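You operate a simulated robot arm through the tools that you are given. There is no shell and no other tool. Be economical: measure what you need, move in short steps, check, and stop when the job is done.

Carry out the task below with a simulated robot arm. There is one attempt and no reset: what you move stays moved.

TASK
Fetch the green clip from the top of the window table and stand it on the sheaf of papers there. Then count the vases on the top of the window table, then put as many of the cartridges from the top of the window table on top of the felt duster.
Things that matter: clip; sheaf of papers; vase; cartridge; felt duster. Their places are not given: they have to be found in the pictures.

It is judged by the outcome, as a careful person would: the job done as asked, and still so three seconds after it is handed in. It fails if anything else is knocked over, pushed out of place, dropped, spilled or broken.

THE ROBOT
A 7-joint arm with a two-finger parallel gripper, fixed in place. Base frame: the origin is at the foot of the arm, x ahead of it, y to its left, z up; the work surface is at about z = 680. Lengths are in mm, angles in degrees, forces in N, time in s.
With the tool pointing down near the work surface it reaches from about 260 to 680 mm from the base axis. Its first joint turns from -66.0 to 66.0 degrees. Payload 1.57 kg.
Tool frame: the origin (TCP) lies between the finger pads and is the grasp point; the fingertips stand 30 mm ahead of it; z points along the fingers, y is the line along which they close. The gripper opens to 110 mm. The fingers are 24 mm wide and 12 mm thick; the gripper's body (48 by 112 mm) begins 78 mm behind the TCP.
Orientation is that of the tool frame in the base frame, as [roll, pitch, yaw] about the fixed x, y, z axes, in that order (R = Rz(yaw) Ry(pitch) Rx(roll)). With the fingers straight down and closing along the base's y, the tool's x points along the base's -x, its y along +y and its z along -z.

THE INTERFACE
- The arm moves only by the tool step_arm. Its argument "deltas" is a list of rows, each a list of 7 numbers: the shift along the tool's x, y, z in mm, then the turn, a rotation vector about the tool's x, y, z in degrees, then the gripper command, from -1 (fully open) to 1 (shut), values between in proportion. In form: [[tx, ty, tz, rx, ry, rz, claw], ...]. A call has 1 to 20 rows; each row shifts and turns the commanded pose from where the row before left it, along the tool's axes as they then stand. A row lasts 0.2 s, in which the tool goes at most 50 mm and 8.6 degrees; a call with a longer step from one row to the next is refused whole, and so is a gripper value outside its range. A pose out of reach is approached as far as the arm can. The call stops where the force on the tool passes 40 N (or 10 N more than at its start, if that is more) or the arm is blocked; 0.2 s more then pass. The fingers move at their own pace (about 108 mm/s each) and stop on an object; they squeeze with about 24 N. The grip force told is the motor's: it shows also when the fingers shut on nothing. Time passes only in rows, and 0.2 s behind the last, so rows that do not move let the fingers close. It gives the time, the measured TCP pose, the force on the tool (base axes), the opening and the grip force at its end, in the units of the frame above (readings bear some noise).
- Cameras (640 x 400 px; columns grow to the right, rows downward): "scene" is fixed at [156, -393.1, 1388.8]; the picture's right is [0.82, -0.57, 0.00], its down [-0.40, -0.58, -0.71] and it looks along [0.40, 0.58, -0.71] (base axes); focal length 310 px, centre (320, 200). "wrist" rides on the gripper at [-36, 0, -80] in the tool frame; the picture's right is [0.00, -1.00, 0.00], its down [0.97, 0.00, -0.24] and it looks along [0.24, 0.00, 0.97] (tool axes); focal length 218 px, centre (320, 200).
- grab_frame(camera): a new picture of that camera. No time passes.
- measure_at(camera, pixels): for up to 12 pixels [column, row] of the newest picture of that camera ("zoom" is the newest enlarged one), the place [x, y, z] in the base frame of the surface seen there, good to about 3 mm. No time passes.
- zoom(camera, box): a new picture of the part [left, top, right, bottom] of that camera's present view, enlarged. No time passes.
- job_done(): hands the job in; it is judged then, once.

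Work in short steps. Measure before you move; look again where a grasp or a placing could have gone wrong, and mend it. You have 80 turns and 34 pictures in all, the two below and enlarged ones among them. Open the gripper and draw the arm clear of the work before you hand the job in, unless the task says otherwise; then end with one line.

The tools are called after ">>>" by a JSON object that holds its "name" and its "arguments". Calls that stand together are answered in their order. step_arm: Moves the arm, as the interface text tells. Its arguments: {"type":"object","properties":{"deltas":{"type":"array","items":{"type":"array","items":{"type":"number"}}}},"required":["deltas"]} The other tools are called the same way: grab_frame (camera) takes a picture; measure_at (camera, pixels) gives the place of the surface under pixels of a picture; zoom (camera, box) takes an enlarged picture of a part of a camera's view; job_done () hands the job in.

At the start:

```text
t: 0.0
tcp_pos: [483.6, 5.3, 978.2]
orientation: [179.9, 0.0, -180.0]
force: [0.0, 0.8, 1.1]
finger_gap: 110.0
grip_force: 0.0
```

scene: 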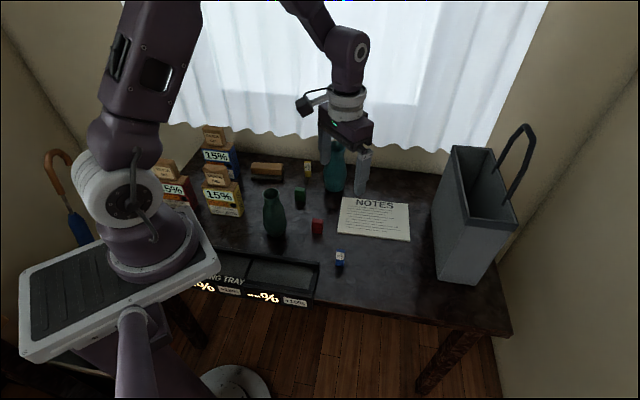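
wrist: 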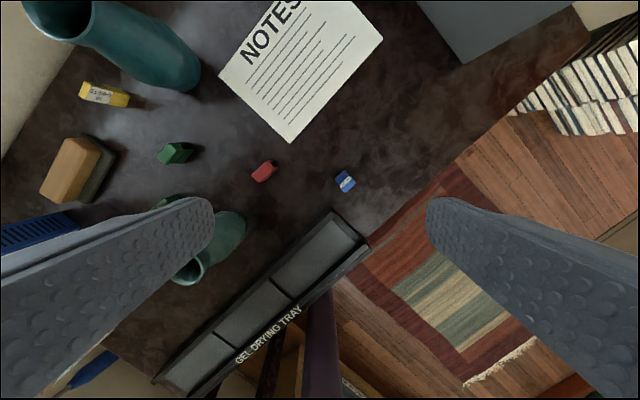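

I see a green item near (300,197), a red one at (317,227), a blue one at (340,260) and a yellow one at (307,170). Two vases show so far. I zoom to identify them.

>>> {"name": "zoom", "arguments": {"camera": "scene", "box": [230, 140, 430, 280]}}

>>> {"name": "zoom", "arguments": {"camera": "wrist", "box": [20, 60, 380, 290]}}

>>> {"name": "zoom", "arguments": {"camera": "scene", "box": [140, 110, 300, 230]}}

```text
2.86 times, centred on (330, 210) of scene
```

zoom: 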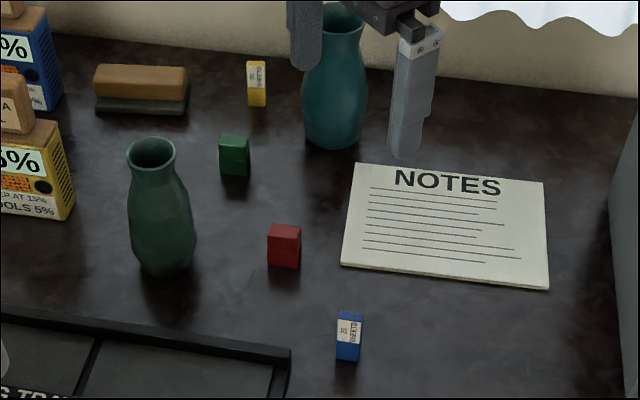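

```text
1.74 times, centred on (200, 175) of wrist
```

zoom: 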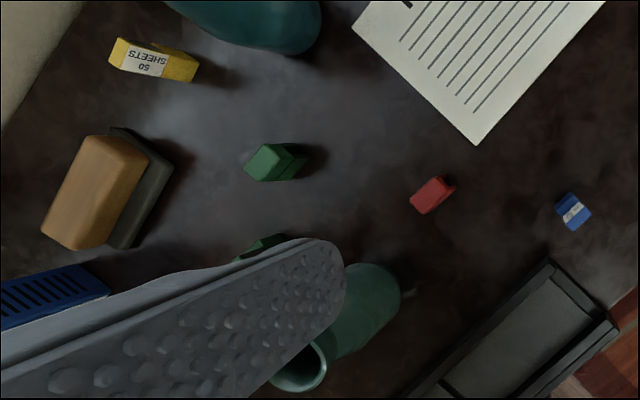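

```text
3.33 times, centred on (220, 170) of scene
```

zoom: 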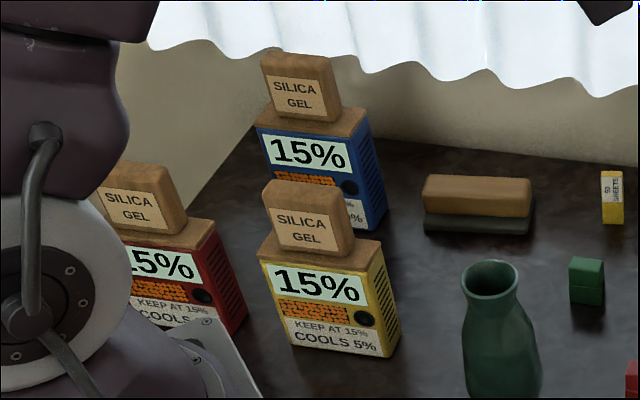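

A second green thing shows beneath the finger, near wrist zoom (260,245). I'll measure positions, then move for a better view.

>>> {"name": "measure_at", "arguments": {"camera": "scene", "pixels": [[300, 190], [317, 221], [340, 252], [307, 163], [266, 167], [273, 193], [333, 146], [373, 217], [222, 205], [214, 178], [216, 131], [168, 167]]}}

>>> {"name": "measure_at", "arguments": {"camera": "wrist", "pixels": [[175, 152], [263, 168], [345, 181], [100, 93], [72, 165], [165, 200], [290, 138], [220, 76], [383, 40], [95, 190], [230, 230], [195, 275]]}}

>>> {"name": "step_arm", "arguments": {"deltas": [[0, 40, 0, 0, 0, 0, -1], [0, 40, 0, 0, 0, 0, -1], [0, 40, 0, 0, 0, 0, -1], [0, 40, 0, 0, 0, 0, -1], [30, 30, 0, 0, 0, 0, -1], [30, 0, 0, 0, 0, 0, -1], [0, 0, 0, 0, 0, 0, -1]]}}

>>> {"name": "grab_frame", "arguments": {"camera": "wrist"}}

```text
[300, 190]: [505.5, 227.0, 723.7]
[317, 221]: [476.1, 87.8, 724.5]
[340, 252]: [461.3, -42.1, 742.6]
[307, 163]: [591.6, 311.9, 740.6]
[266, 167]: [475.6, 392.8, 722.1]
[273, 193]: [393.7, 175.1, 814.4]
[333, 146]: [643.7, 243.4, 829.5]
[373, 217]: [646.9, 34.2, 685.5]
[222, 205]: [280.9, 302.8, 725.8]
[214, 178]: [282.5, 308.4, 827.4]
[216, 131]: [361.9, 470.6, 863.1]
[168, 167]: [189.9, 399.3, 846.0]
```

```text
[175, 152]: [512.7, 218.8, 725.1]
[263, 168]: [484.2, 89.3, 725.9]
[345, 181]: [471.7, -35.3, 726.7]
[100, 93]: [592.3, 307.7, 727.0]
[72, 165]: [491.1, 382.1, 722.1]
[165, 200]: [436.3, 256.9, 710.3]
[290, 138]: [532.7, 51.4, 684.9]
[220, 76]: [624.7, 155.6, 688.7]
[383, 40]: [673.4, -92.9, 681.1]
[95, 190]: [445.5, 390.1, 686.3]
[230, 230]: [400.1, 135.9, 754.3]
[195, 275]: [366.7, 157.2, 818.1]
```

```text
t: 1.6
tcp_pos: [424.3, 194.4, 978.3]
orientation: [180.0, 0.0, -179.9]
force: [-0.2, -0.1, -0.3]
finger_gap: 110.1
grip_force: 0.1
```

```text
28 pictures are left
```

wrist: 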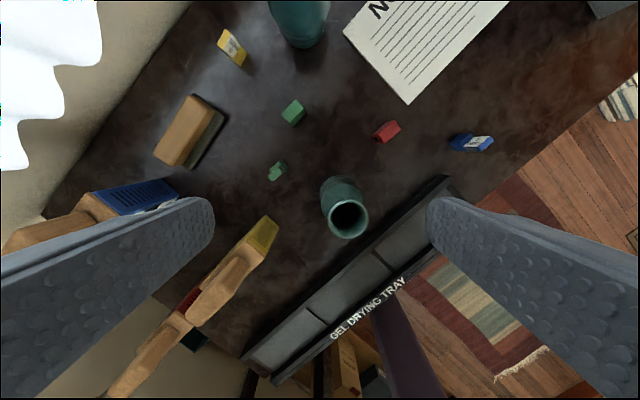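

>>> {"name": "zoom", "arguments": {"camera": "wrist", "box": [210, 80, 350, 200]}}

>>> {"name": "zoom", "arguments": {"camera": "wrist", "box": [350, 100, 510, 200]}}

```text
3.33 times, centred on (280, 140) of wrist
```

zoom: 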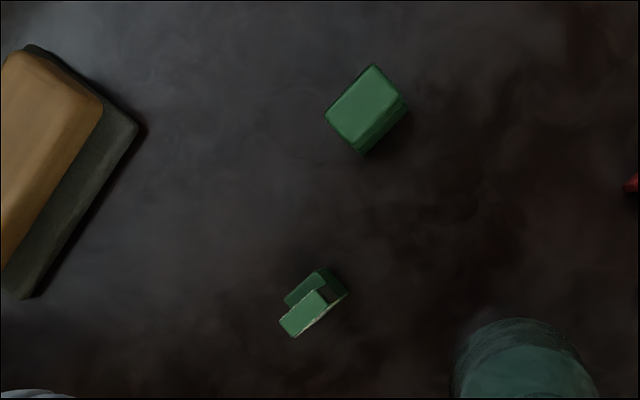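

```text
4.00 times, centred on (430, 150) of wrist
```

zoom: 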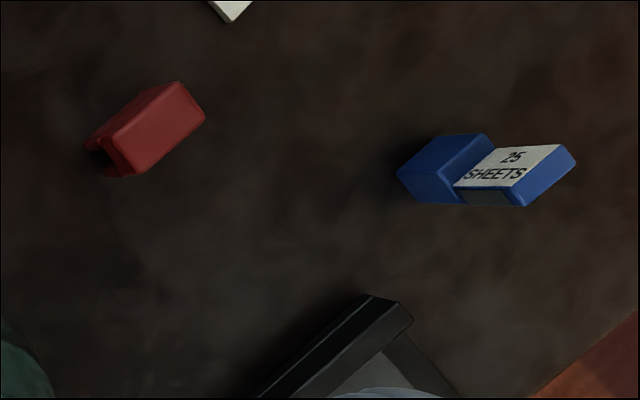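

I'll lower over the green objects for a closer view.

>>> {"name": "step_arm", "arguments": {"deltas": [[-40, 25, 20, 0, 0, 0, -1], [-20, 25, 30, 0, 0, 0, -1], [0, 0, 40, 0, 0, 0, -1], [0, 0, 0, 0, 0, 0, -1]]}}

>>> {"name": "grab_frame", "arguments": {"camera": "wrist"}}

>>> {"name": "zoom", "arguments": {"camera": "scene", "box": [250, 170, 360, 280]}}

```text
refused: row 1 steps farther than a row can; nothing moved
```

```text
25 pictures are left
```

wrist: 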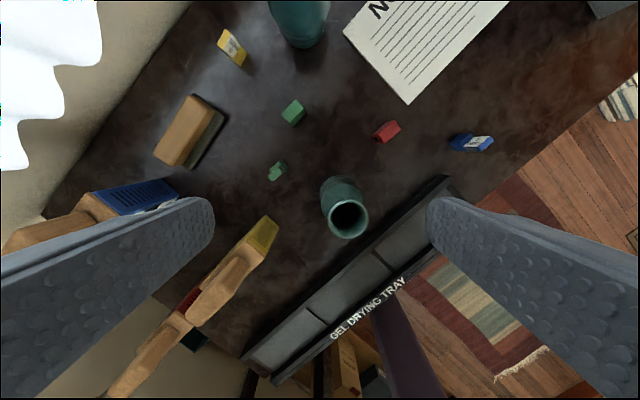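

```text
3.64 times, centred on (305, 225) of scene
```

zoom: 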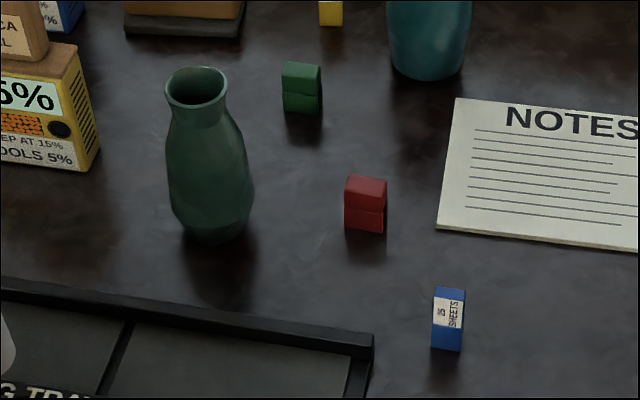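

>>> {"name": "step_arm", "arguments": {"deltas": [[-30, 25, 20, 0, 0, 0, -1], [-20, 25, 30, 0, 0, 0, -1], [0, 0, 40, 0, 0, 0, -1], [0, 0, 0, 0, 0, 0, -1]]}}

>>> {"name": "zoom", "arguments": {"camera": "wrist", "box": [160, 20, 480, 220]}}

```text
t: 2.6
tcp_pos: [475.0, 244.1, 888.7]
orientation: [-180.0, 0.0, -180.0]
force: [-0.8, -0.1, 0.6]
finger_gap: 110.1
grip_force: 0.0
```

```text
2.00 times, centred on (320, 120) of wrist
```

zoom: 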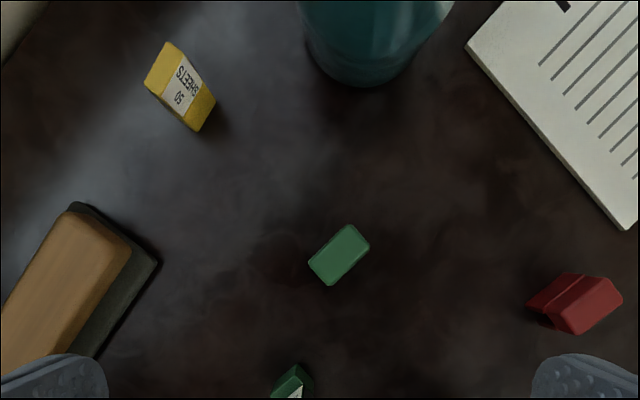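

>>> {"name": "zoom", "arguments": {"camera": "wrist", "box": [260, 180, 360, 260]}}

>>> {"name": "measure_at", "arguments": {"camera": "wrist", "pixels": [[305, 212], [308, 204]]}}

```text
5.00 times, centred on (310, 220) of wrist
```

zoom: 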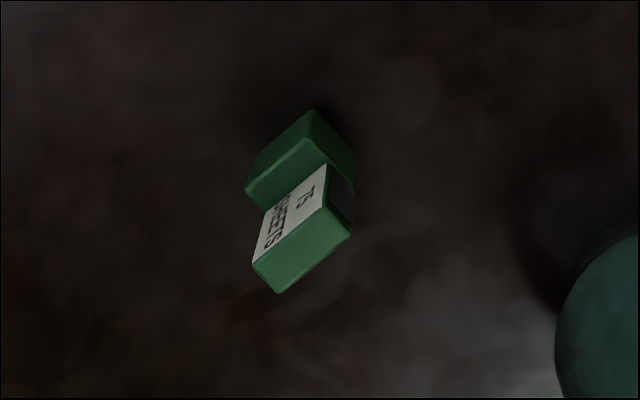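

```text
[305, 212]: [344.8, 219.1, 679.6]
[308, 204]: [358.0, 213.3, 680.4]
```

>>> {"name": "zoom", "arguments": {"camera": "scene", "box": [302, 210, 352, 275]}}

>>> {"name": "zoom", "arguments": {"camera": "wrist", "box": [415, 140, 485, 200]}}

>>> {"name": "zoom", "arguments": {"camera": "scene", "box": [285, 150, 325, 210]}}

```text
6.15 times, centred on (327, 242) of scene
```

zoom: 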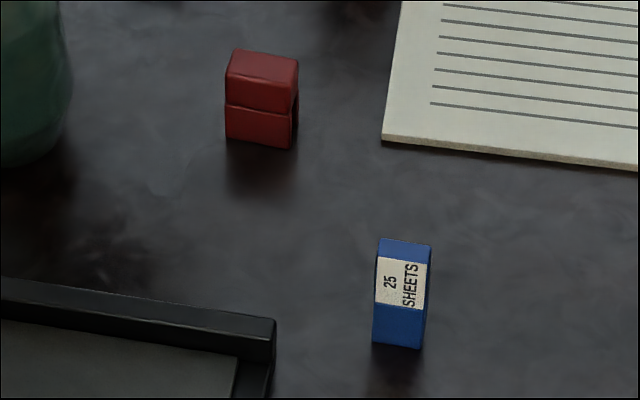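

```text
6.67 times, centred on (450, 170) of wrist
```

zoom: 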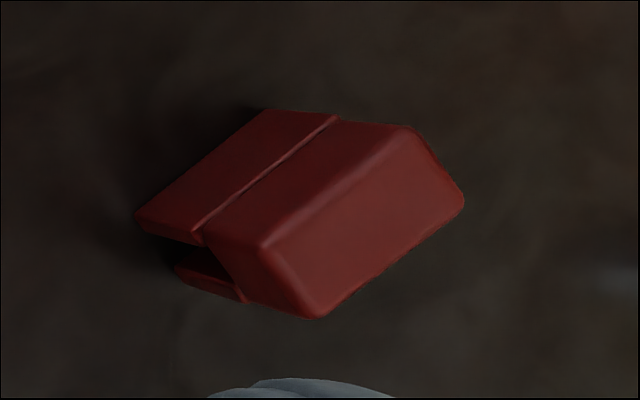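

```text
6.67 times, centred on (305, 180) of scene
```

zoom: 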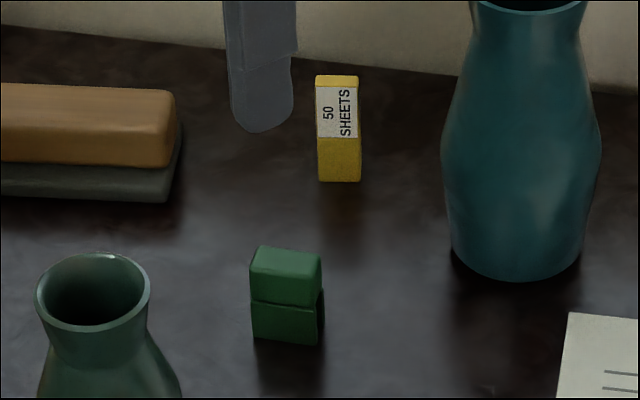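

>>> {"name": "zoom", "arguments": {"camera": "wrist", "box": [290, 195, 325, 245]}}

>>> {"name": "measure_at", "arguments": {"camera": "zoom", "pixels": [[280, 70], [290, 130], [340, 240], [310, 300], [250, 340], [370, 110], [240, 160], [390, 190]]}}

```text
8.00 times, centred on (308, 220) of wrist
```

zoom: 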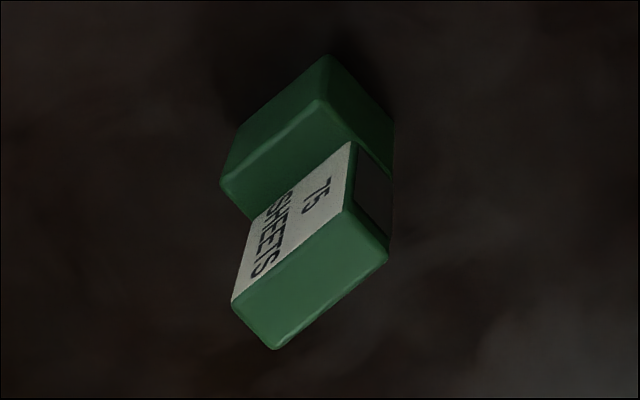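

```text
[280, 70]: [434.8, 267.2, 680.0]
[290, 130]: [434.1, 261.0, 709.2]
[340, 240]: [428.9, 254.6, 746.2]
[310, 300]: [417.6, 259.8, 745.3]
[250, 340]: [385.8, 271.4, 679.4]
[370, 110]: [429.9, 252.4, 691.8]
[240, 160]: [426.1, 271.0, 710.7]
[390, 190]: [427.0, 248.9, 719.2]
```

Reading the shapes: the labelled "25/50/75 SHEETS" items are stepped blocks with a contact patch and look like ink cartridges. The red and green two-jawed blocks look like clips. Before grasping I'll measure the green clip and the duster accurately.

>>> {"name": "zoom", "arguments": {"camera": "wrist", "box": [304, 122, 354, 172]}}

>>> {"name": "measure_at", "arguments": {"camera": "zoom", "pixels": [[310, 230], [200, 250], [390, 110], [310, 340], [290, 170], [450, 170], [330, 250]]}}

>>> {"name": "zoom", "arguments": {"camera": "wrist", "box": [150, 110, 250, 210]}}

```text
8.00 times, centred on (329, 147) of wrist
```

zoom: 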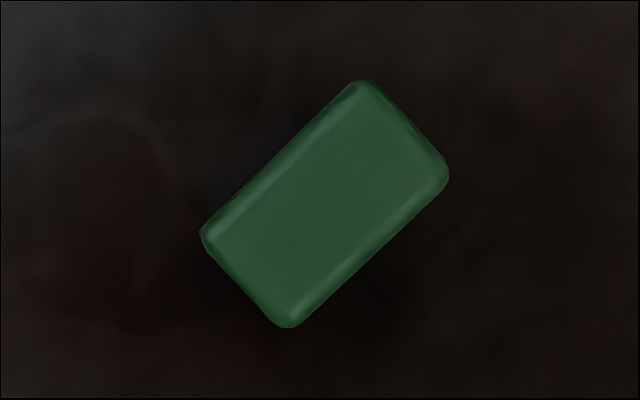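

```text
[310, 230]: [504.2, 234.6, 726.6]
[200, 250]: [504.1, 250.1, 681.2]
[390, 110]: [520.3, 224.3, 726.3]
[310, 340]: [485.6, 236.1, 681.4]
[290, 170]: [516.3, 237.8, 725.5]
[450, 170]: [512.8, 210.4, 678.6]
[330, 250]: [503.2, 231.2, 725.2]
```

```text
4.00 times, centred on (200, 160) of wrist
```

zoom: 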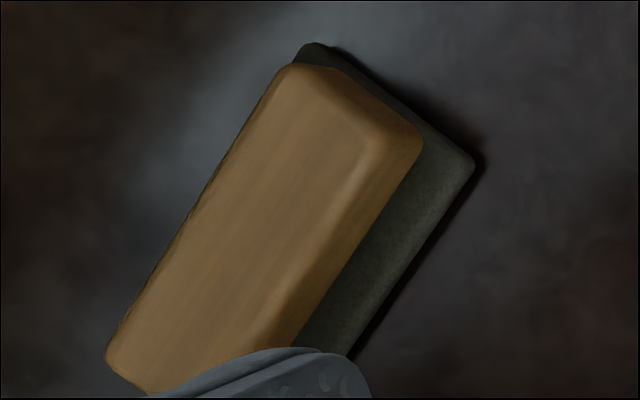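

Clip centre is about (508, 232), top z 725, long axis at -44°. I align above it, turn the tool +46° and partly close.

>>> {"name": "step_arm", "arguments": {"deltas": [[-33, -12, 0, 0, 0, 0, -0.2], [0, 0, 0, 0, 0, 8, 0], [0, 0, 0, 0, 0, 8, 0], [0, 0, 0, 0, 0, 8, 0], [0, 0, 20, 0, 0, 8, 0], [0, 0, 30, 0, 0, 7, 0], [0, 0, 30, 0, 0, 7, 0], [0, 0, 0, 0, 0, 0, 0]]}}

>>> {"name": "grab_frame", "arguments": {"camera": "wrist"}}

```text
t: 4.4
tcp_pos: [507.4, 233.4, 806.2]
orientation: [180.0, 0.0, 133.9]
force: [0.0, -0.5, -0.6]
finger_gap: 55.0
grip_force: 0.0
```

```text
15 pictures are left
```

wrist: 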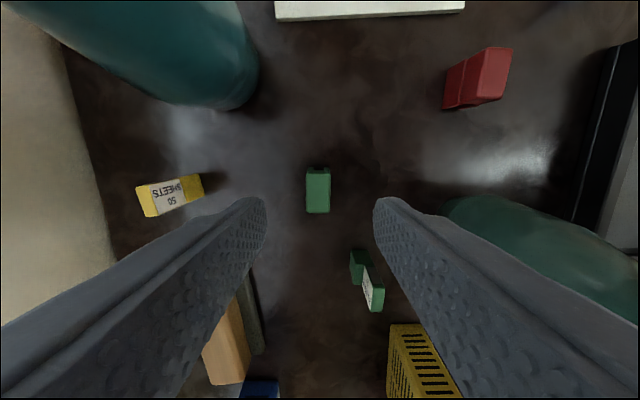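

>>> {"name": "step_arm", "arguments": {"deltas": [[0, 0, 40, 0, 0, 0, 0], [0, 0, 40, 0, 0, 0, 0], [0, 0, 13, 0, 0, 0, 0], [0, 0, 0, 0, 0, 0, 1], [0, 0, 0, 0, 0, 0, 1], [0, 0, 0, 0, 0, 0, 1]]}}

```text
t: 5.8
tcp_pos: [505.7, 231.5, 713.9]
orientation: [-180.0, -0.1, 134.0]
force: [-0.3, 0.5, 0.5]
finger_gap: 18.1
grip_force: 23.8
```

>>> {"name": "step_arm", "arguments": {"deltas": [[0, 0, -50, 0, 0, 0, 1], [0, 0, -50, 0, 0, 0, 1], [-35.4, -9.65, 0, 0, 0, 0, 1], [-35.4, -9.65, 0, 0, 0, 0, 1], [-35.4, -9.65, 0, 0, 0, 0, 1], [-35.4, -9.65, 0, 0, 0, 0, 1], [-35.4, -9.65, 0, 0, 0, 0, 1], [-35.4, -9.65, 0, 0, 0, 0, 1], [0, 0, 0, 0, 0, 0, 1], [0, 0, 0, 0, 0, 0, 1]]}}

>>> {"name": "zoom", "arguments": {"camera": "scene", "box": [300, 120, 440, 250]}}

>>> {"name": "measure_at", "arguments": {"camera": "zoom", "pixels": [[250, 310], [300, 330], [400, 340], [450, 250]]}}

```text
t: 8.0
tcp_pos: [612.0, 38.7, 813.4]
orientation: [-179.9, 0.0, 134.1]
force: [-0.2, -0.2, -0.1]
finger_gap: 18.3
grip_force: 24.4
```

```text
3.08 times, centred on (370, 185) of scene
```

zoom: 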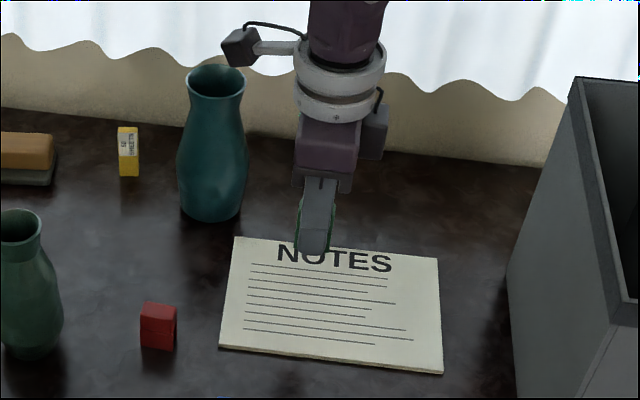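

```text
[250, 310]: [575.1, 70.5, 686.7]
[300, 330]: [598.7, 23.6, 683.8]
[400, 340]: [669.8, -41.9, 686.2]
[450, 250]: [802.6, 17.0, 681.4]
```

>>> {"name": "step_arm", "arguments": {"deltas": [[0, 0, 45, 0, 0, 0, 1], [0, 0, 40, 0, 0, 0, 1], [0, 0, 5, 0, 0, 0, 1], [0, 0, 2, 0, 0, 0, 1], [0, 0, 0, 0, 0, 0, 1]]}}

```text
t: 9.2
tcp_pos: [612.0, 38.3, 723.0]
orientation: [180.0, 0.0, 134.0]
force: [-0.2, -0.2, 0.1]
finger_gap: 18.0
grip_force: 24.0
```

>>> {"name": "step_arm", "arguments": {"deltas": [[0, 0, 1, 0, 0, 0, 1], [0, 0, 1, 0, 0, 0, 1], [0, 0, 0, 0, 0, 0, 1]]}}

```text
t: 10.0
tcp_pos: [612.3, 38.4, 721.3]
orientation: [180.0, 0.0, 134.0]
force: [-0.4, 0.6, 0.9]
finger_gap: 17.8
grip_force: 24.1
```

>>> {"name": "step_arm", "arguments": {"deltas": [[0, 0, 1, 0, 0, 0, 1], [0, 0, 1, 0, 0, 0, 1], [0, 0, 0, 0, 0, 0, 1]]}}

```text
t: 10.8
tcp_pos: [614.6, 38.5, 719.3]
orientation: [179.9, 0.0, 134.0]
force: [-5.4, 0.6, 22.2]
finger_gap: 18.0
grip_force: 24.0
```

Contact. I ease off slightly, release, rise and look.

>>> {"name": "step_arm", "arguments": {"deltas": [[0, 0, -1, 0, 0, 0, 1], [0, 0, 0, 0, 0, 0, 0.5], [0, 0, 0, 0, 0, 0, 0.2], [0, 0, -30, 0, 0, 0, 0.2], [0, 0, -50, 0, 0, 0, 0.2], [0, 0, -50, 0, 0, 0, 0.2], [0, 0, -40, 0, 0, 0, 0.2], [0, 0, 0, 0, 0, 0, 0.2]]}}

>>> {"name": "grab_frame", "arguments": {"camera": "wrist"}}

```text
t: 12.6
tcp_pos: [612.5, 39.0, 890.0]
orientation: [180.0, -0.1, 134.0]
force: [0.4, -0.1, 0.0]
finger_gap: 44.2
grip_force: 0.1
```

```text
13 pictures are left
```

wrist: 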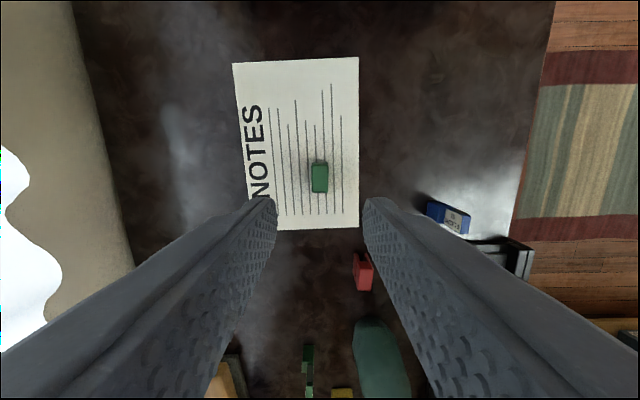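

The clip stands on the sheaf. I check the bag's surroundings for hidden vases.

>>> {"name": "step_arm", "arguments": {"deltas": [[-35, 0, -35, 0, 0, 0, 0.2], [-35, -20, -25, 0, 0, 0, 0.2], [-35, -30, 0, 0, 0, 0, 0.2], [0, 0, 0, 0, 0, 0, 0.2]]}}

>>> {"name": "grab_frame", "arguments": {"camera": "wrist"}}

```text
t: 13.6
tcp_pos: [649.2, -69.5, 950.6]
orientation: [-180.0, 0.0, 134.0]
force: [0.4, -0.2, -0.4]
finger_gap: 44.0
grip_force: 0.0
```

```text
12 pictures are left
```

wrist: 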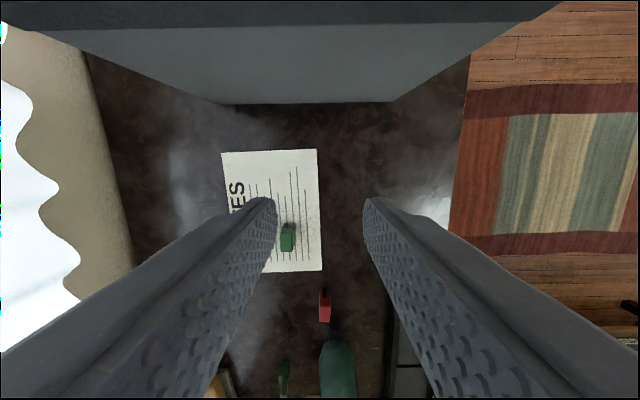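

Only two vases show: teal and green. Next I move above the blue cartridge, about (468,-39), to measure it.

>>> {"name": "step_arm", "arguments": {"deltas": [[29.1, -21.7, 0, 0, 0, 0, 0], [29.1, -21.7, 0, 0, 0, 0, 0], [29.1, -21.7, 0, 0, 0, 0, 0], [29.1, -21.7, 0, 0, 0, 0, 0], [29.1, -21.7, 0, 0, 0, 0, 0], [0, 0, 40, 0, 0, 0, 0], [0, 0, 40, 0, 0, 0, 0], [0, 0, 0, 0, 0, 0, 0]]}}

>>> {"name": "zoom", "arguments": {"camera": "wrist", "box": [270, 130, 370, 230]}}

```text
t: 15.4
tcp_pos: [470.2, -41.7, 869.1]
orientation: [-179.9, 0.0, 134.1]
force: [0.1, -0.4, 0.5]
finger_gap: 54.8
grip_force: 0.1
```

```text
4.00 times, centred on (320, 180) of wrist
```

zoom: 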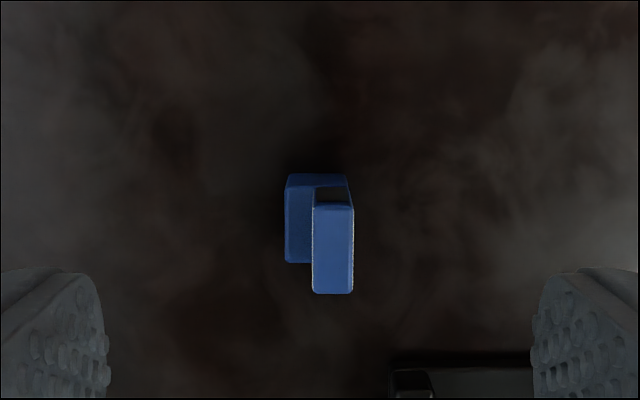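

>>> {"name": "measure_at", "arguments": {"camera": "zoom", "pixels": [[333, 220], [333, 250], [333, 280], [298, 200], [298, 240], [320, 250], [345, 250]]}}

```text
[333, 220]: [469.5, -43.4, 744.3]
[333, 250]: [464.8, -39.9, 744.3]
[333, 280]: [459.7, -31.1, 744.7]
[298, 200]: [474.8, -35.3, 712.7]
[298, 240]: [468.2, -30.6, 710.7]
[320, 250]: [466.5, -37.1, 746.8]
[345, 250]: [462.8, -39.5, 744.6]
```

Blue tower centre is (465,-38), foot toward +tool y. I grip across the flush 21 mm width, so I turn -90° and narrow to a 38 mm gap.

>>> {"name": "step_arm", "arguments": {"deltas": [[5.9, 1.3, 0, 0, 0, 0, 0.31], [0, 0, 0, 0, 0, -8.2, 0.31], [0, 0, 0, 0, 0, -8.2, 0.31], [0, 0, 0, 0, 0, -8.2, 0.31], [0, 0, 0, 0, 0, -8.2, 0.31], [0, 0, 0, 0, 0, -8.2, 0.31], [0, 0, 0, 0, 0, -8.2, 0.31], [0, 0, 0, 0, 0, -8.2, 0.31], [0, 0, 0, 0, 0, -8.2, 0.31], [0, 0, 0, 0, 0, -8.2, 0.31], [0, 0, 0, 0, 0, -8.2, 0.31], [0, 0, 30, 0, 0, -8, 0.31], [0, 0, 30, 0, 0, 0, 0.31], [0, 0, 0, 0, 0, 0, 0.31]]}}

>>> {"name": "grab_frame", "arguments": {"camera": "wrist"}}

```text
t: 18.4
tcp_pos: [468.2, -37.4, 810.1]
orientation: [180.0, 0.0, -135.9]
force: [0.5, 0.9, 0.2]
finger_gap: 37.8
grip_force: 0.0
```

```text
10 pictures are left
```

wrist: 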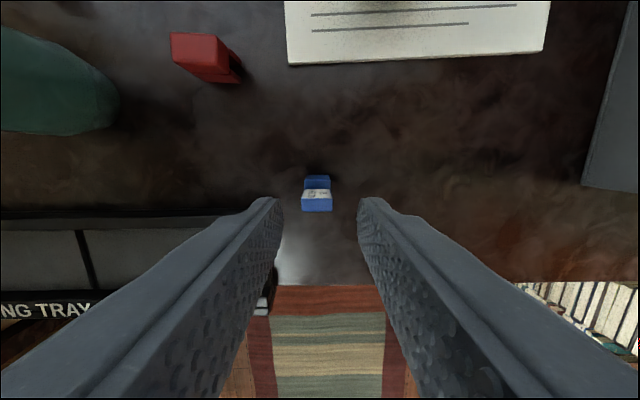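

>>> {"name": "step_arm", "arguments": {"deltas": [[0, 0, 45, 0, 0, 0, 0.31], [0, 0, 40, 0, 0, 0, 0.31], [0, 0, 7, 0, 0, 0, 0.31], [0, 0, 0, 0, 0, 0, 1], [0, 0, 0, 0, 0, 0, 1], [0, 0, 0, 0, 0, 0, 1]]}}

```text
t: 19.8
tcp_pos: [468.7, -39.0, 717.4]
orientation: [180.0, 0.0, -135.9]
force: [-0.7, 0.0, 0.8]
finger_gap: 21.2
grip_force: 24.2
```

>>> {"name": "step_arm", "arguments": {"deltas": [[0, 0, -48, 0, 0, 0, 1], [0, 0, -48, 0, 0, 0, 1], [0, 0, -48, 0, 0, 0, 1], [0, 0, -30, 0, 0, 0, 1], [-30, 29.3, 0, 0, 0, 0, 1], [-30, 29.3, 0, 0, 0, 0, 1], [-30, 29.3, 0, 0, 0, 0, 1], [-30, 29.3, 0, 0, 0, 0, 1], [-30, 29.3, 0, 0, 0, 0, 1], [-30, 29.3, 0, 0, 0, 0, 1], [-30, 29.3, 0, 0, 0, 0, 1], [-30, 29.3, 0, 0, 0, 0, 1], [-30, 29.3, 0, 0, 0, 0, 1], [-30, 29.3, 0, 0, 0, 0, 1], [0, 0, 0, 0, 0, -7, 1], [0, 0, 0, 0, 0, -7, 1], [0, 0, 0, 0, 0, 0, 1]]}}

>>> {"name": "grab_frame", "arguments": {"camera": "wrist"}}

```text
t: 23.4
tcp_pos: [480.6, 382.6, 891.5]
orientation: [179.9, -0.1, -121.9]
force: [-0.4, -0.5, -0.8]
finger_gap: 21.2
grip_force: 23.9
```

```text
9 pictures are left
```

wrist: 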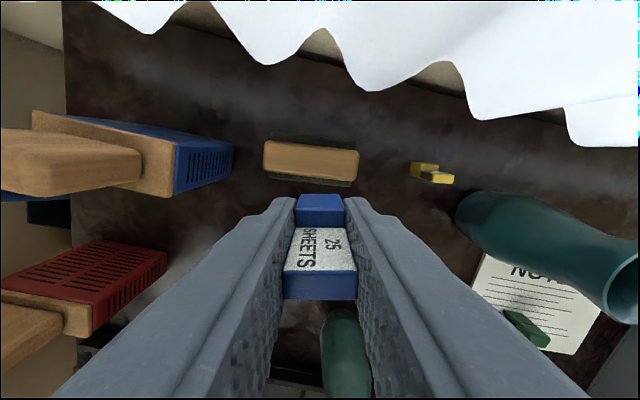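

Both vases are confirmed, so I place two cartridges. I measure the duster top in this view.

>>> {"name": "measure_at", "arguments": {"camera": "wrist", "pixels": [[267, 146], [267, 171], [353, 153], [353, 177], [310, 150], [310, 162], [310, 175], [285, 160], [335, 165]]}}

```text
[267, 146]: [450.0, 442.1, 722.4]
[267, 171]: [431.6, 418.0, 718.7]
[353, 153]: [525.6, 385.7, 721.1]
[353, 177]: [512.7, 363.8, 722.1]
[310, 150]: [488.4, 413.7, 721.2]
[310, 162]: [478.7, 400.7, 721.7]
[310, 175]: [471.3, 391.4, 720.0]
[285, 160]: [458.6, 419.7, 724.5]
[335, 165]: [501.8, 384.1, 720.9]
```

>>> {"name": "measure_at", "arguments": {"camera": "wrist", "pixels": [[172, 145], [172, 185], [233, 147], [225, 175], [135, 150], [137, 170]]}}

```text
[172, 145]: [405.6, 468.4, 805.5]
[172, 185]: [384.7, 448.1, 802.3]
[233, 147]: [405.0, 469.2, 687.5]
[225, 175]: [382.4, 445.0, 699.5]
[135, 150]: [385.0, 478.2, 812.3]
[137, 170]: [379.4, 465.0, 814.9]
```

>>> {"name": "step_arm", "arguments": {"deltas": [[0, 0, 0, 0, 0, 4.6, 1], [-14.6, 34.3, 0, 0, 0, 0, 1], [0, 0, 40, 0, 0, 0, 1], [0, 0, 40, 0, 0, 0, 1], [0, 0, 30, 0, 0, 0, 1], [0, 0, 0, 0, 0, 0, 1]]}}

>>> {"name": "zoom", "arguments": {"camera": "scene", "box": [210, 120, 310, 200]}}

```text
t: 24.8
tcp_pos: [460.4, 414.1, 780.4]
orientation: [180.0, 0.0, -126.7]
force: [-0.2, -0.1, 0.0]
finger_gap: 21.5
grip_force: 23.5
```

```text
5.00 times, centred on (260, 160) of scene
```

zoom: 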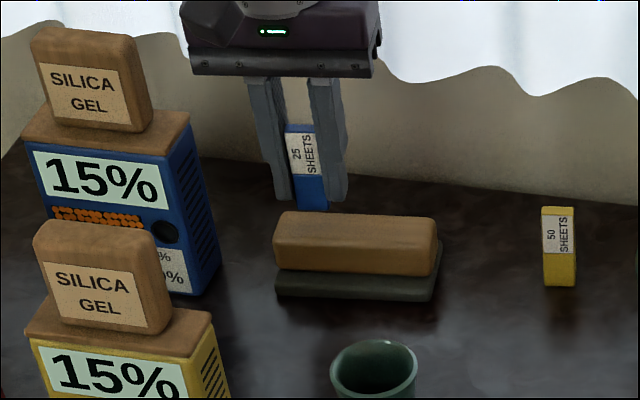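

>>> {"name": "step_arm", "arguments": {"deltas": [[-2, 0, 10, 0, 0, 0, 1], [0, 0, 8, 0, 0, 0, 1], [0, 0, 1, 0, 0, 0, 1], [0, 0, 0, 0, 0, 0, 1]]}}

```text
t: 25.8
tcp_pos: [461.5, 415.8, 761.5]
orientation: [180.0, -0.1, -126.7]
force: [-0.6, 0.7, 0.2]
finger_gap: 21.2
grip_force: 24.3
```

>>> {"name": "step_arm", "arguments": {"deltas": [[0, 0, 1, 0, 0, 0, 1], [0, 0, 0.7, 0, 0, 0, 1], [0, 0, 0, 0, 0, 0, 1]]}}

```text
t: 26.6
tcp_pos: [462.9, 415.0, 760.4]
orientation: [-179.9, 0.0, -126.5]
force: [-0.8, 0.5, -0.6]
finger_gap: 21.3
grip_force: 23.8
```

>>> {"name": "step_arm", "arguments": {"deltas": [[0, 0, 0.8, 0, 0, 0, 1], [0, 0, 0.8, 0, 0, 0, 1], [0, 0, 0, 0, 0, 0, 1]]}}

```text
t: 27.4
tcp_pos: [462.8, 415.7, 759.1]
orientation: [-180.0, -0.1, -126.6]
force: [0.0, 0.3, 0.5]
finger_gap: 21.2
grip_force: 24.3
```

>>> {"name": "step_arm", "arguments": {"deltas": [[0, 0, 0.7, 0, 0, 0, 1], [0, 0, 0.7, 0, 0, 0, 1], [0, 0, 0, 0, 0, 0, 1]]}}

```text
t: 28.2
tcp_pos: [463.2, 416.8, 759.4]
orientation: [-180.0, 0.1, -126.5]
force: [-2.8, -0.7, 16.7]
finger_gap: 21.2
grip_force: 23.5
```

Contact. I release and rise.

>>> {"name": "step_arm", "arguments": {"deltas": [[0, 0, -0.6, 0, 0, 0, 1], [0, 0, 0, 0, 0, 0, 0.5], [0, 0, 0, 0, 0, 0, 0.35], [0, 0, -30, 0, 0, 0, 0.35], [0, 0, -50, 0, 0, 0, 0.35], [0, 0, -50, 0, 0, 0, 0.35], [0, 0, 0, 0, 0, 0, 0.35]]}}

>>> {"name": "grab_frame", "arguments": {"camera": "wrist"}}

>>> {"name": "measure_at", "arguments": {"camera": "wrist", "pixels": [[320, 180], [320, 200], [310, 200], [325, 170]]}}

```text
t: 29.8
tcp_pos: [462.7, 416.9, 889.7]
orientation: [-179.9, 0.0, -126.7]
force: [0.0, -0.2, -0.9]
finger_gap: 35.8
grip_force: 0.1
```

```text
7 pictures are left
```

wrist: 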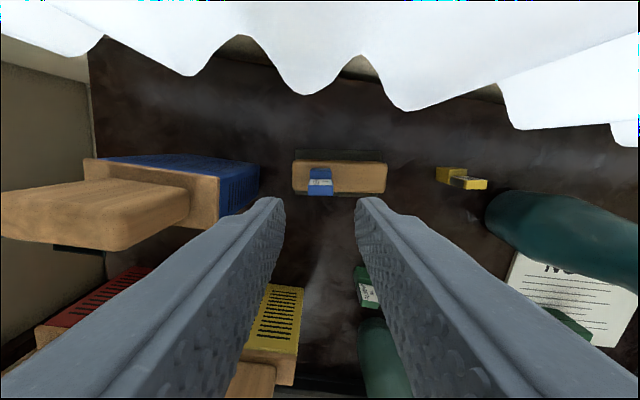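

```text
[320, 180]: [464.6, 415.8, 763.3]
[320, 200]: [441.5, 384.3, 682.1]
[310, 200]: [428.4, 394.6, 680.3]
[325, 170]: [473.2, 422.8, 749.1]
```

Blue stands on the duster. Next I go above the green cartridge, about (428,258), and align to its width axis.

>>> {"name": "step_arm", "arguments": {"deltas": [[36.8, -17.15, 0, 0, 0, 0, 0.31], [36.8, -17.15, 0, 0, 0, 0, 0.31], [36.8, -17.15, 0, 0, 0, 0, 0.31], [36.8, -17.15, 0, 0, 0, 0, 0.31], [0, 0, 0, 0, 0, 7.4, 0.31], [0, 0, 25, 0, 0, 7.4, 0.31], [0, 0, 0, 0, 0, 0, 0.31]]}}

>>> {"name": "zoom", "arguments": {"camera": "wrist", "box": [270, 130, 370, 230]}}

>>> {"name": "measure_at", "arguments": {"camera": "zoom", "pixels": [[320, 200], [320, 240], [320, 260], [290, 250], [350, 250], [320, 170]]}}

```text
t: 31.4
tcp_pos: [429.4, 256.3, 863.1]
orientation: [-180.0, 0.0, -141.4]
force: [-0.1, -0.5, -0.2]
finger_gap: 37.9
grip_force: 0.1
```

```text
4.00 times, centred on (320, 180) of wrist
```

zoom: 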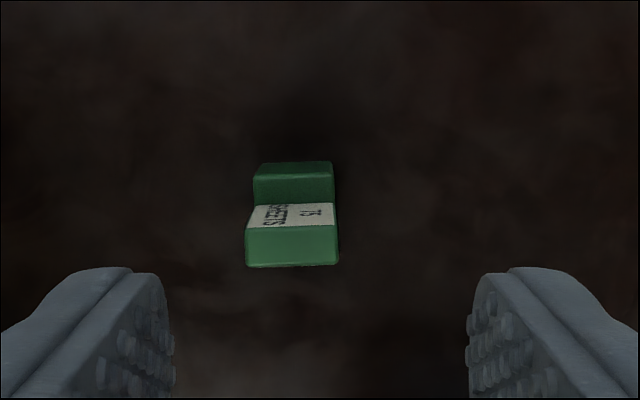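

```text
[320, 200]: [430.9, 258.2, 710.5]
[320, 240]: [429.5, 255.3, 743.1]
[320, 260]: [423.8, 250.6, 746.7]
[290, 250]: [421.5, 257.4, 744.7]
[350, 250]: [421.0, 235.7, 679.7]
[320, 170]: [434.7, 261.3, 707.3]
```

>>> {"name": "step_arm", "arguments": {"deltas": [[1.7, 5.6, 10, 0, 0, 0, 0.31], [0, 0, 45, 0, 0, 0, 0.31], [0, 0, 45, 0, 0, 0, 0.31], [0, 0, 38, 0, 0, 0, 0.31], [0, 0, 7, 0, 0, 0, 0.31], [0, 0, 0, 0, 0, 0, 1], [0, 0, 0, 0, 0, 0, 1], [0, 0, 0, 0, 0, 0, 1]]}}

```text
t: 33.2
tcp_pos: [424.6, 260.5, 718.7]
orientation: [-179.9, 0.0, -141.4]
force: [-0.1, 0.3, 0.4]
finger_gap: 21.5
grip_force: 24.0
```

>>> {"name": "step_arm", "arguments": {"deltas": [[0, 0, -48, 0, 0, 0, 1], [0, 0, -48, 0, 0, 0, 1], [0, 0, -48, 0, 0, 0, 1], [0, 0, -28, 0, 0, 0, 1], [-34.9, 11.9, 0, 0, 0, 0, 1], [-34.9, 11.9, 0, 0, 0, 0, 1], [-34.9, 11.9, 0, 0, 0, 0, 1], [-34.9, 11.9, 0, 0, 0, 0, 1], [0, 0, 0, 0, 0, -7.4, 1], [0, 0, 0, 0, 0, -7.4, 1], [0, 0, 40, 0, 0, 0, 1], [0, 0, 30, 0, 0, 0, 1], [0, 0, 0, 0, 0, 0, 1]]}}

>>> {"name": "zoom", "arguments": {"camera": "scene", "box": [230, 120, 310, 190]}}

```text
t: 36.0
tcp_pos: [504.8, 384.0, 819.8]
orientation: [180.0, -0.1, -126.7]
force: [0.2, 1.0, 0.4]
finger_gap: 21.6
grip_force: 23.5
```

```text
5.71 times, centred on (270, 155) of scene
```

zoom: 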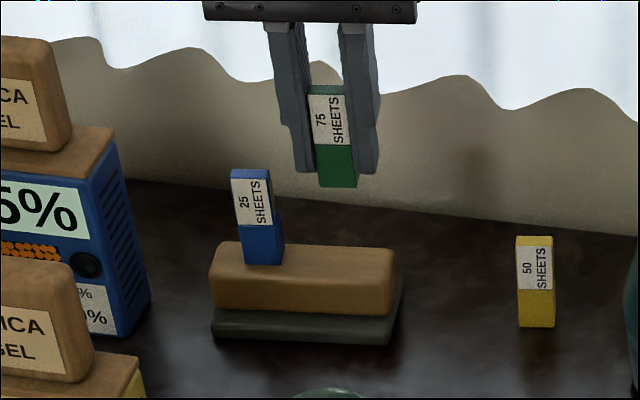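

>>> {"name": "step_arm", "arguments": {"deltas": [[0, 0, 35, 0, 0, 0, 1], [0, 0, 18, 0, 0, 0, 1], [0, 0, 4, 0, 0, 0, 1], [0, 0, 0, 0, 0, 0, 1]]}}

>>> {"name": "step_arm", "arguments": {"deltas": [[0, 0, 0.7, 0, 0, 0, 1], [0, 0, 0.7, 0, 0, 0, 1], [0, 0, 0, 0, 0, 0, 1]]}}

```text
t: 37.0
tcp_pos: [502.4, 384.9, 763.4]
orientation: [180.0, 0.1, -126.5]
force: [0.7, -0.7, -1.2]
finger_gap: 21.4
grip_force: 24.3
```

```text
t: 37.8
tcp_pos: [504.8, 384.6, 763.5]
orientation: [-179.9, 0.0, -126.6]
force: [-0.1, 0.1, -0.5]
finger_gap: 21.2
grip_force: 24.7
```

>>> {"name": "step_arm", "arguments": {"deltas": [[0, 0, 0.8, 0, 0, 0, 1], [0, 0, 0.8, 0, 0, 0, 1], [0, 0, 0, 0, 0, 0, 1]]}}

```text
t: 38.6
tcp_pos: [503.1, 384.8, 761.2]
orientation: [-180.0, 0.0, -126.6]
force: [-0.4, 0.5, -0.1]
finger_gap: 21.2
grip_force: 24.4
```

>>> {"name": "step_arm", "arguments": {"deltas": [[0, 0, 0.7, 0, 0, 0, 1], [0, 0, 0.7, 0, 0, 0, 1], [0, 0, 0, 0, 0, 0, 1]]}}

```text
t: 39.4
tcp_pos: [503.4, 385.2, 760.3]
orientation: [-180.0, 0.2, -126.6]
force: [-3.2, -1.9, 14.3]
finger_gap: 21.2
grip_force: 24.6
```

Contact. I release to a 34 mm gap, which clears blue, then rise and draw clear.

>>> {"name": "step_arm", "arguments": {"deltas": [[0, 0, -0.5, 0, 0, 0, 1], [0, 0, 0, 0, 0, 0, 0.5], [0, 0, 0, 0, 0, 0, 0.38], [0, 0, -30, 0, 0, 0, 0.38], [0, 0, -50, 0, 0, 0, 0.38], [0, 0, -50, 0, 0, 0, 0.38], [0, 0, -50, 0, 0, 0, 0.38], [40, -20, -20, 0, 0, 0, 0], [40, -20, 0, 0, 0, 0, -0.5], [40, -20, 0, 0, 0, 0, -1], [40, -20, 0, 0, 0, 0, -1], [0, 0, 0, 0, 0, 0, -1]]}}

>>> {"name": "grab_frame", "arguments": {"camera": "scene"}}

>>> {"name": "zoom", "arguments": {"camera": "scene", "box": [230, 130, 420, 280]}}

```text
t: 42.0
tcp_pos: [472.2, 208.1, 960.8]
orientation: [-179.9, 0.0, -126.5]
force: [0.5, 0.3, -0.1]
finger_gap: 109.9
grip_force: 0.1
```

```text
4 pictures are left
```

scene: 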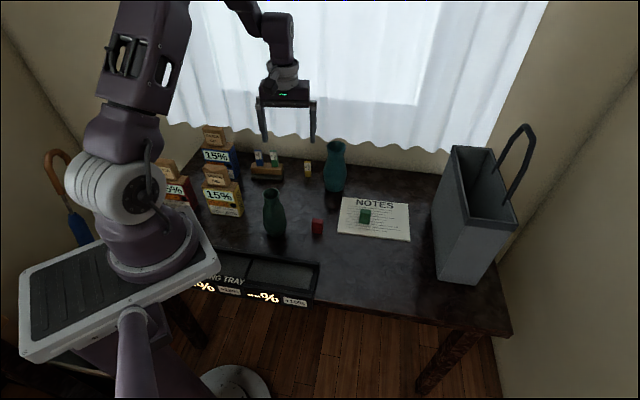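

```text
2.67 times, centred on (325, 205) of scene
```

zoom: 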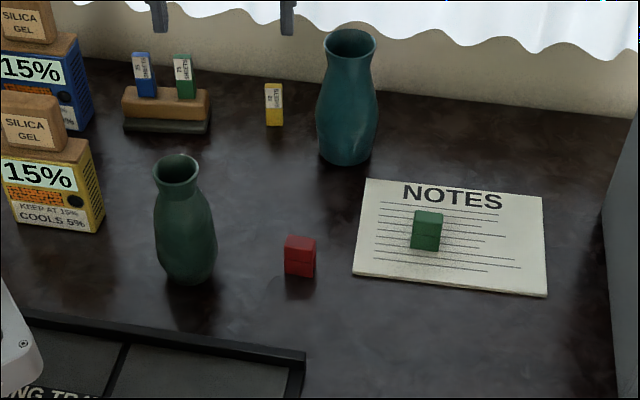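

The green clip stands on the sheaf, both cartridges stand on the duster, nothing else has moved, and the arm is clear.

>>> {"name": "job_done", "arguments": {}}

```text
The job is handed in.
```

The green clip is standing on the sheaf of papers. I counted two vases on the table, so I stood two cartridges (blue "25 SHEETS" and green "75 SHEETS") on the felt duster. Nothing names the objects, so I judged by shape: the two-jawed blocks as clips, the "SHEETS" blocks as cartridges.
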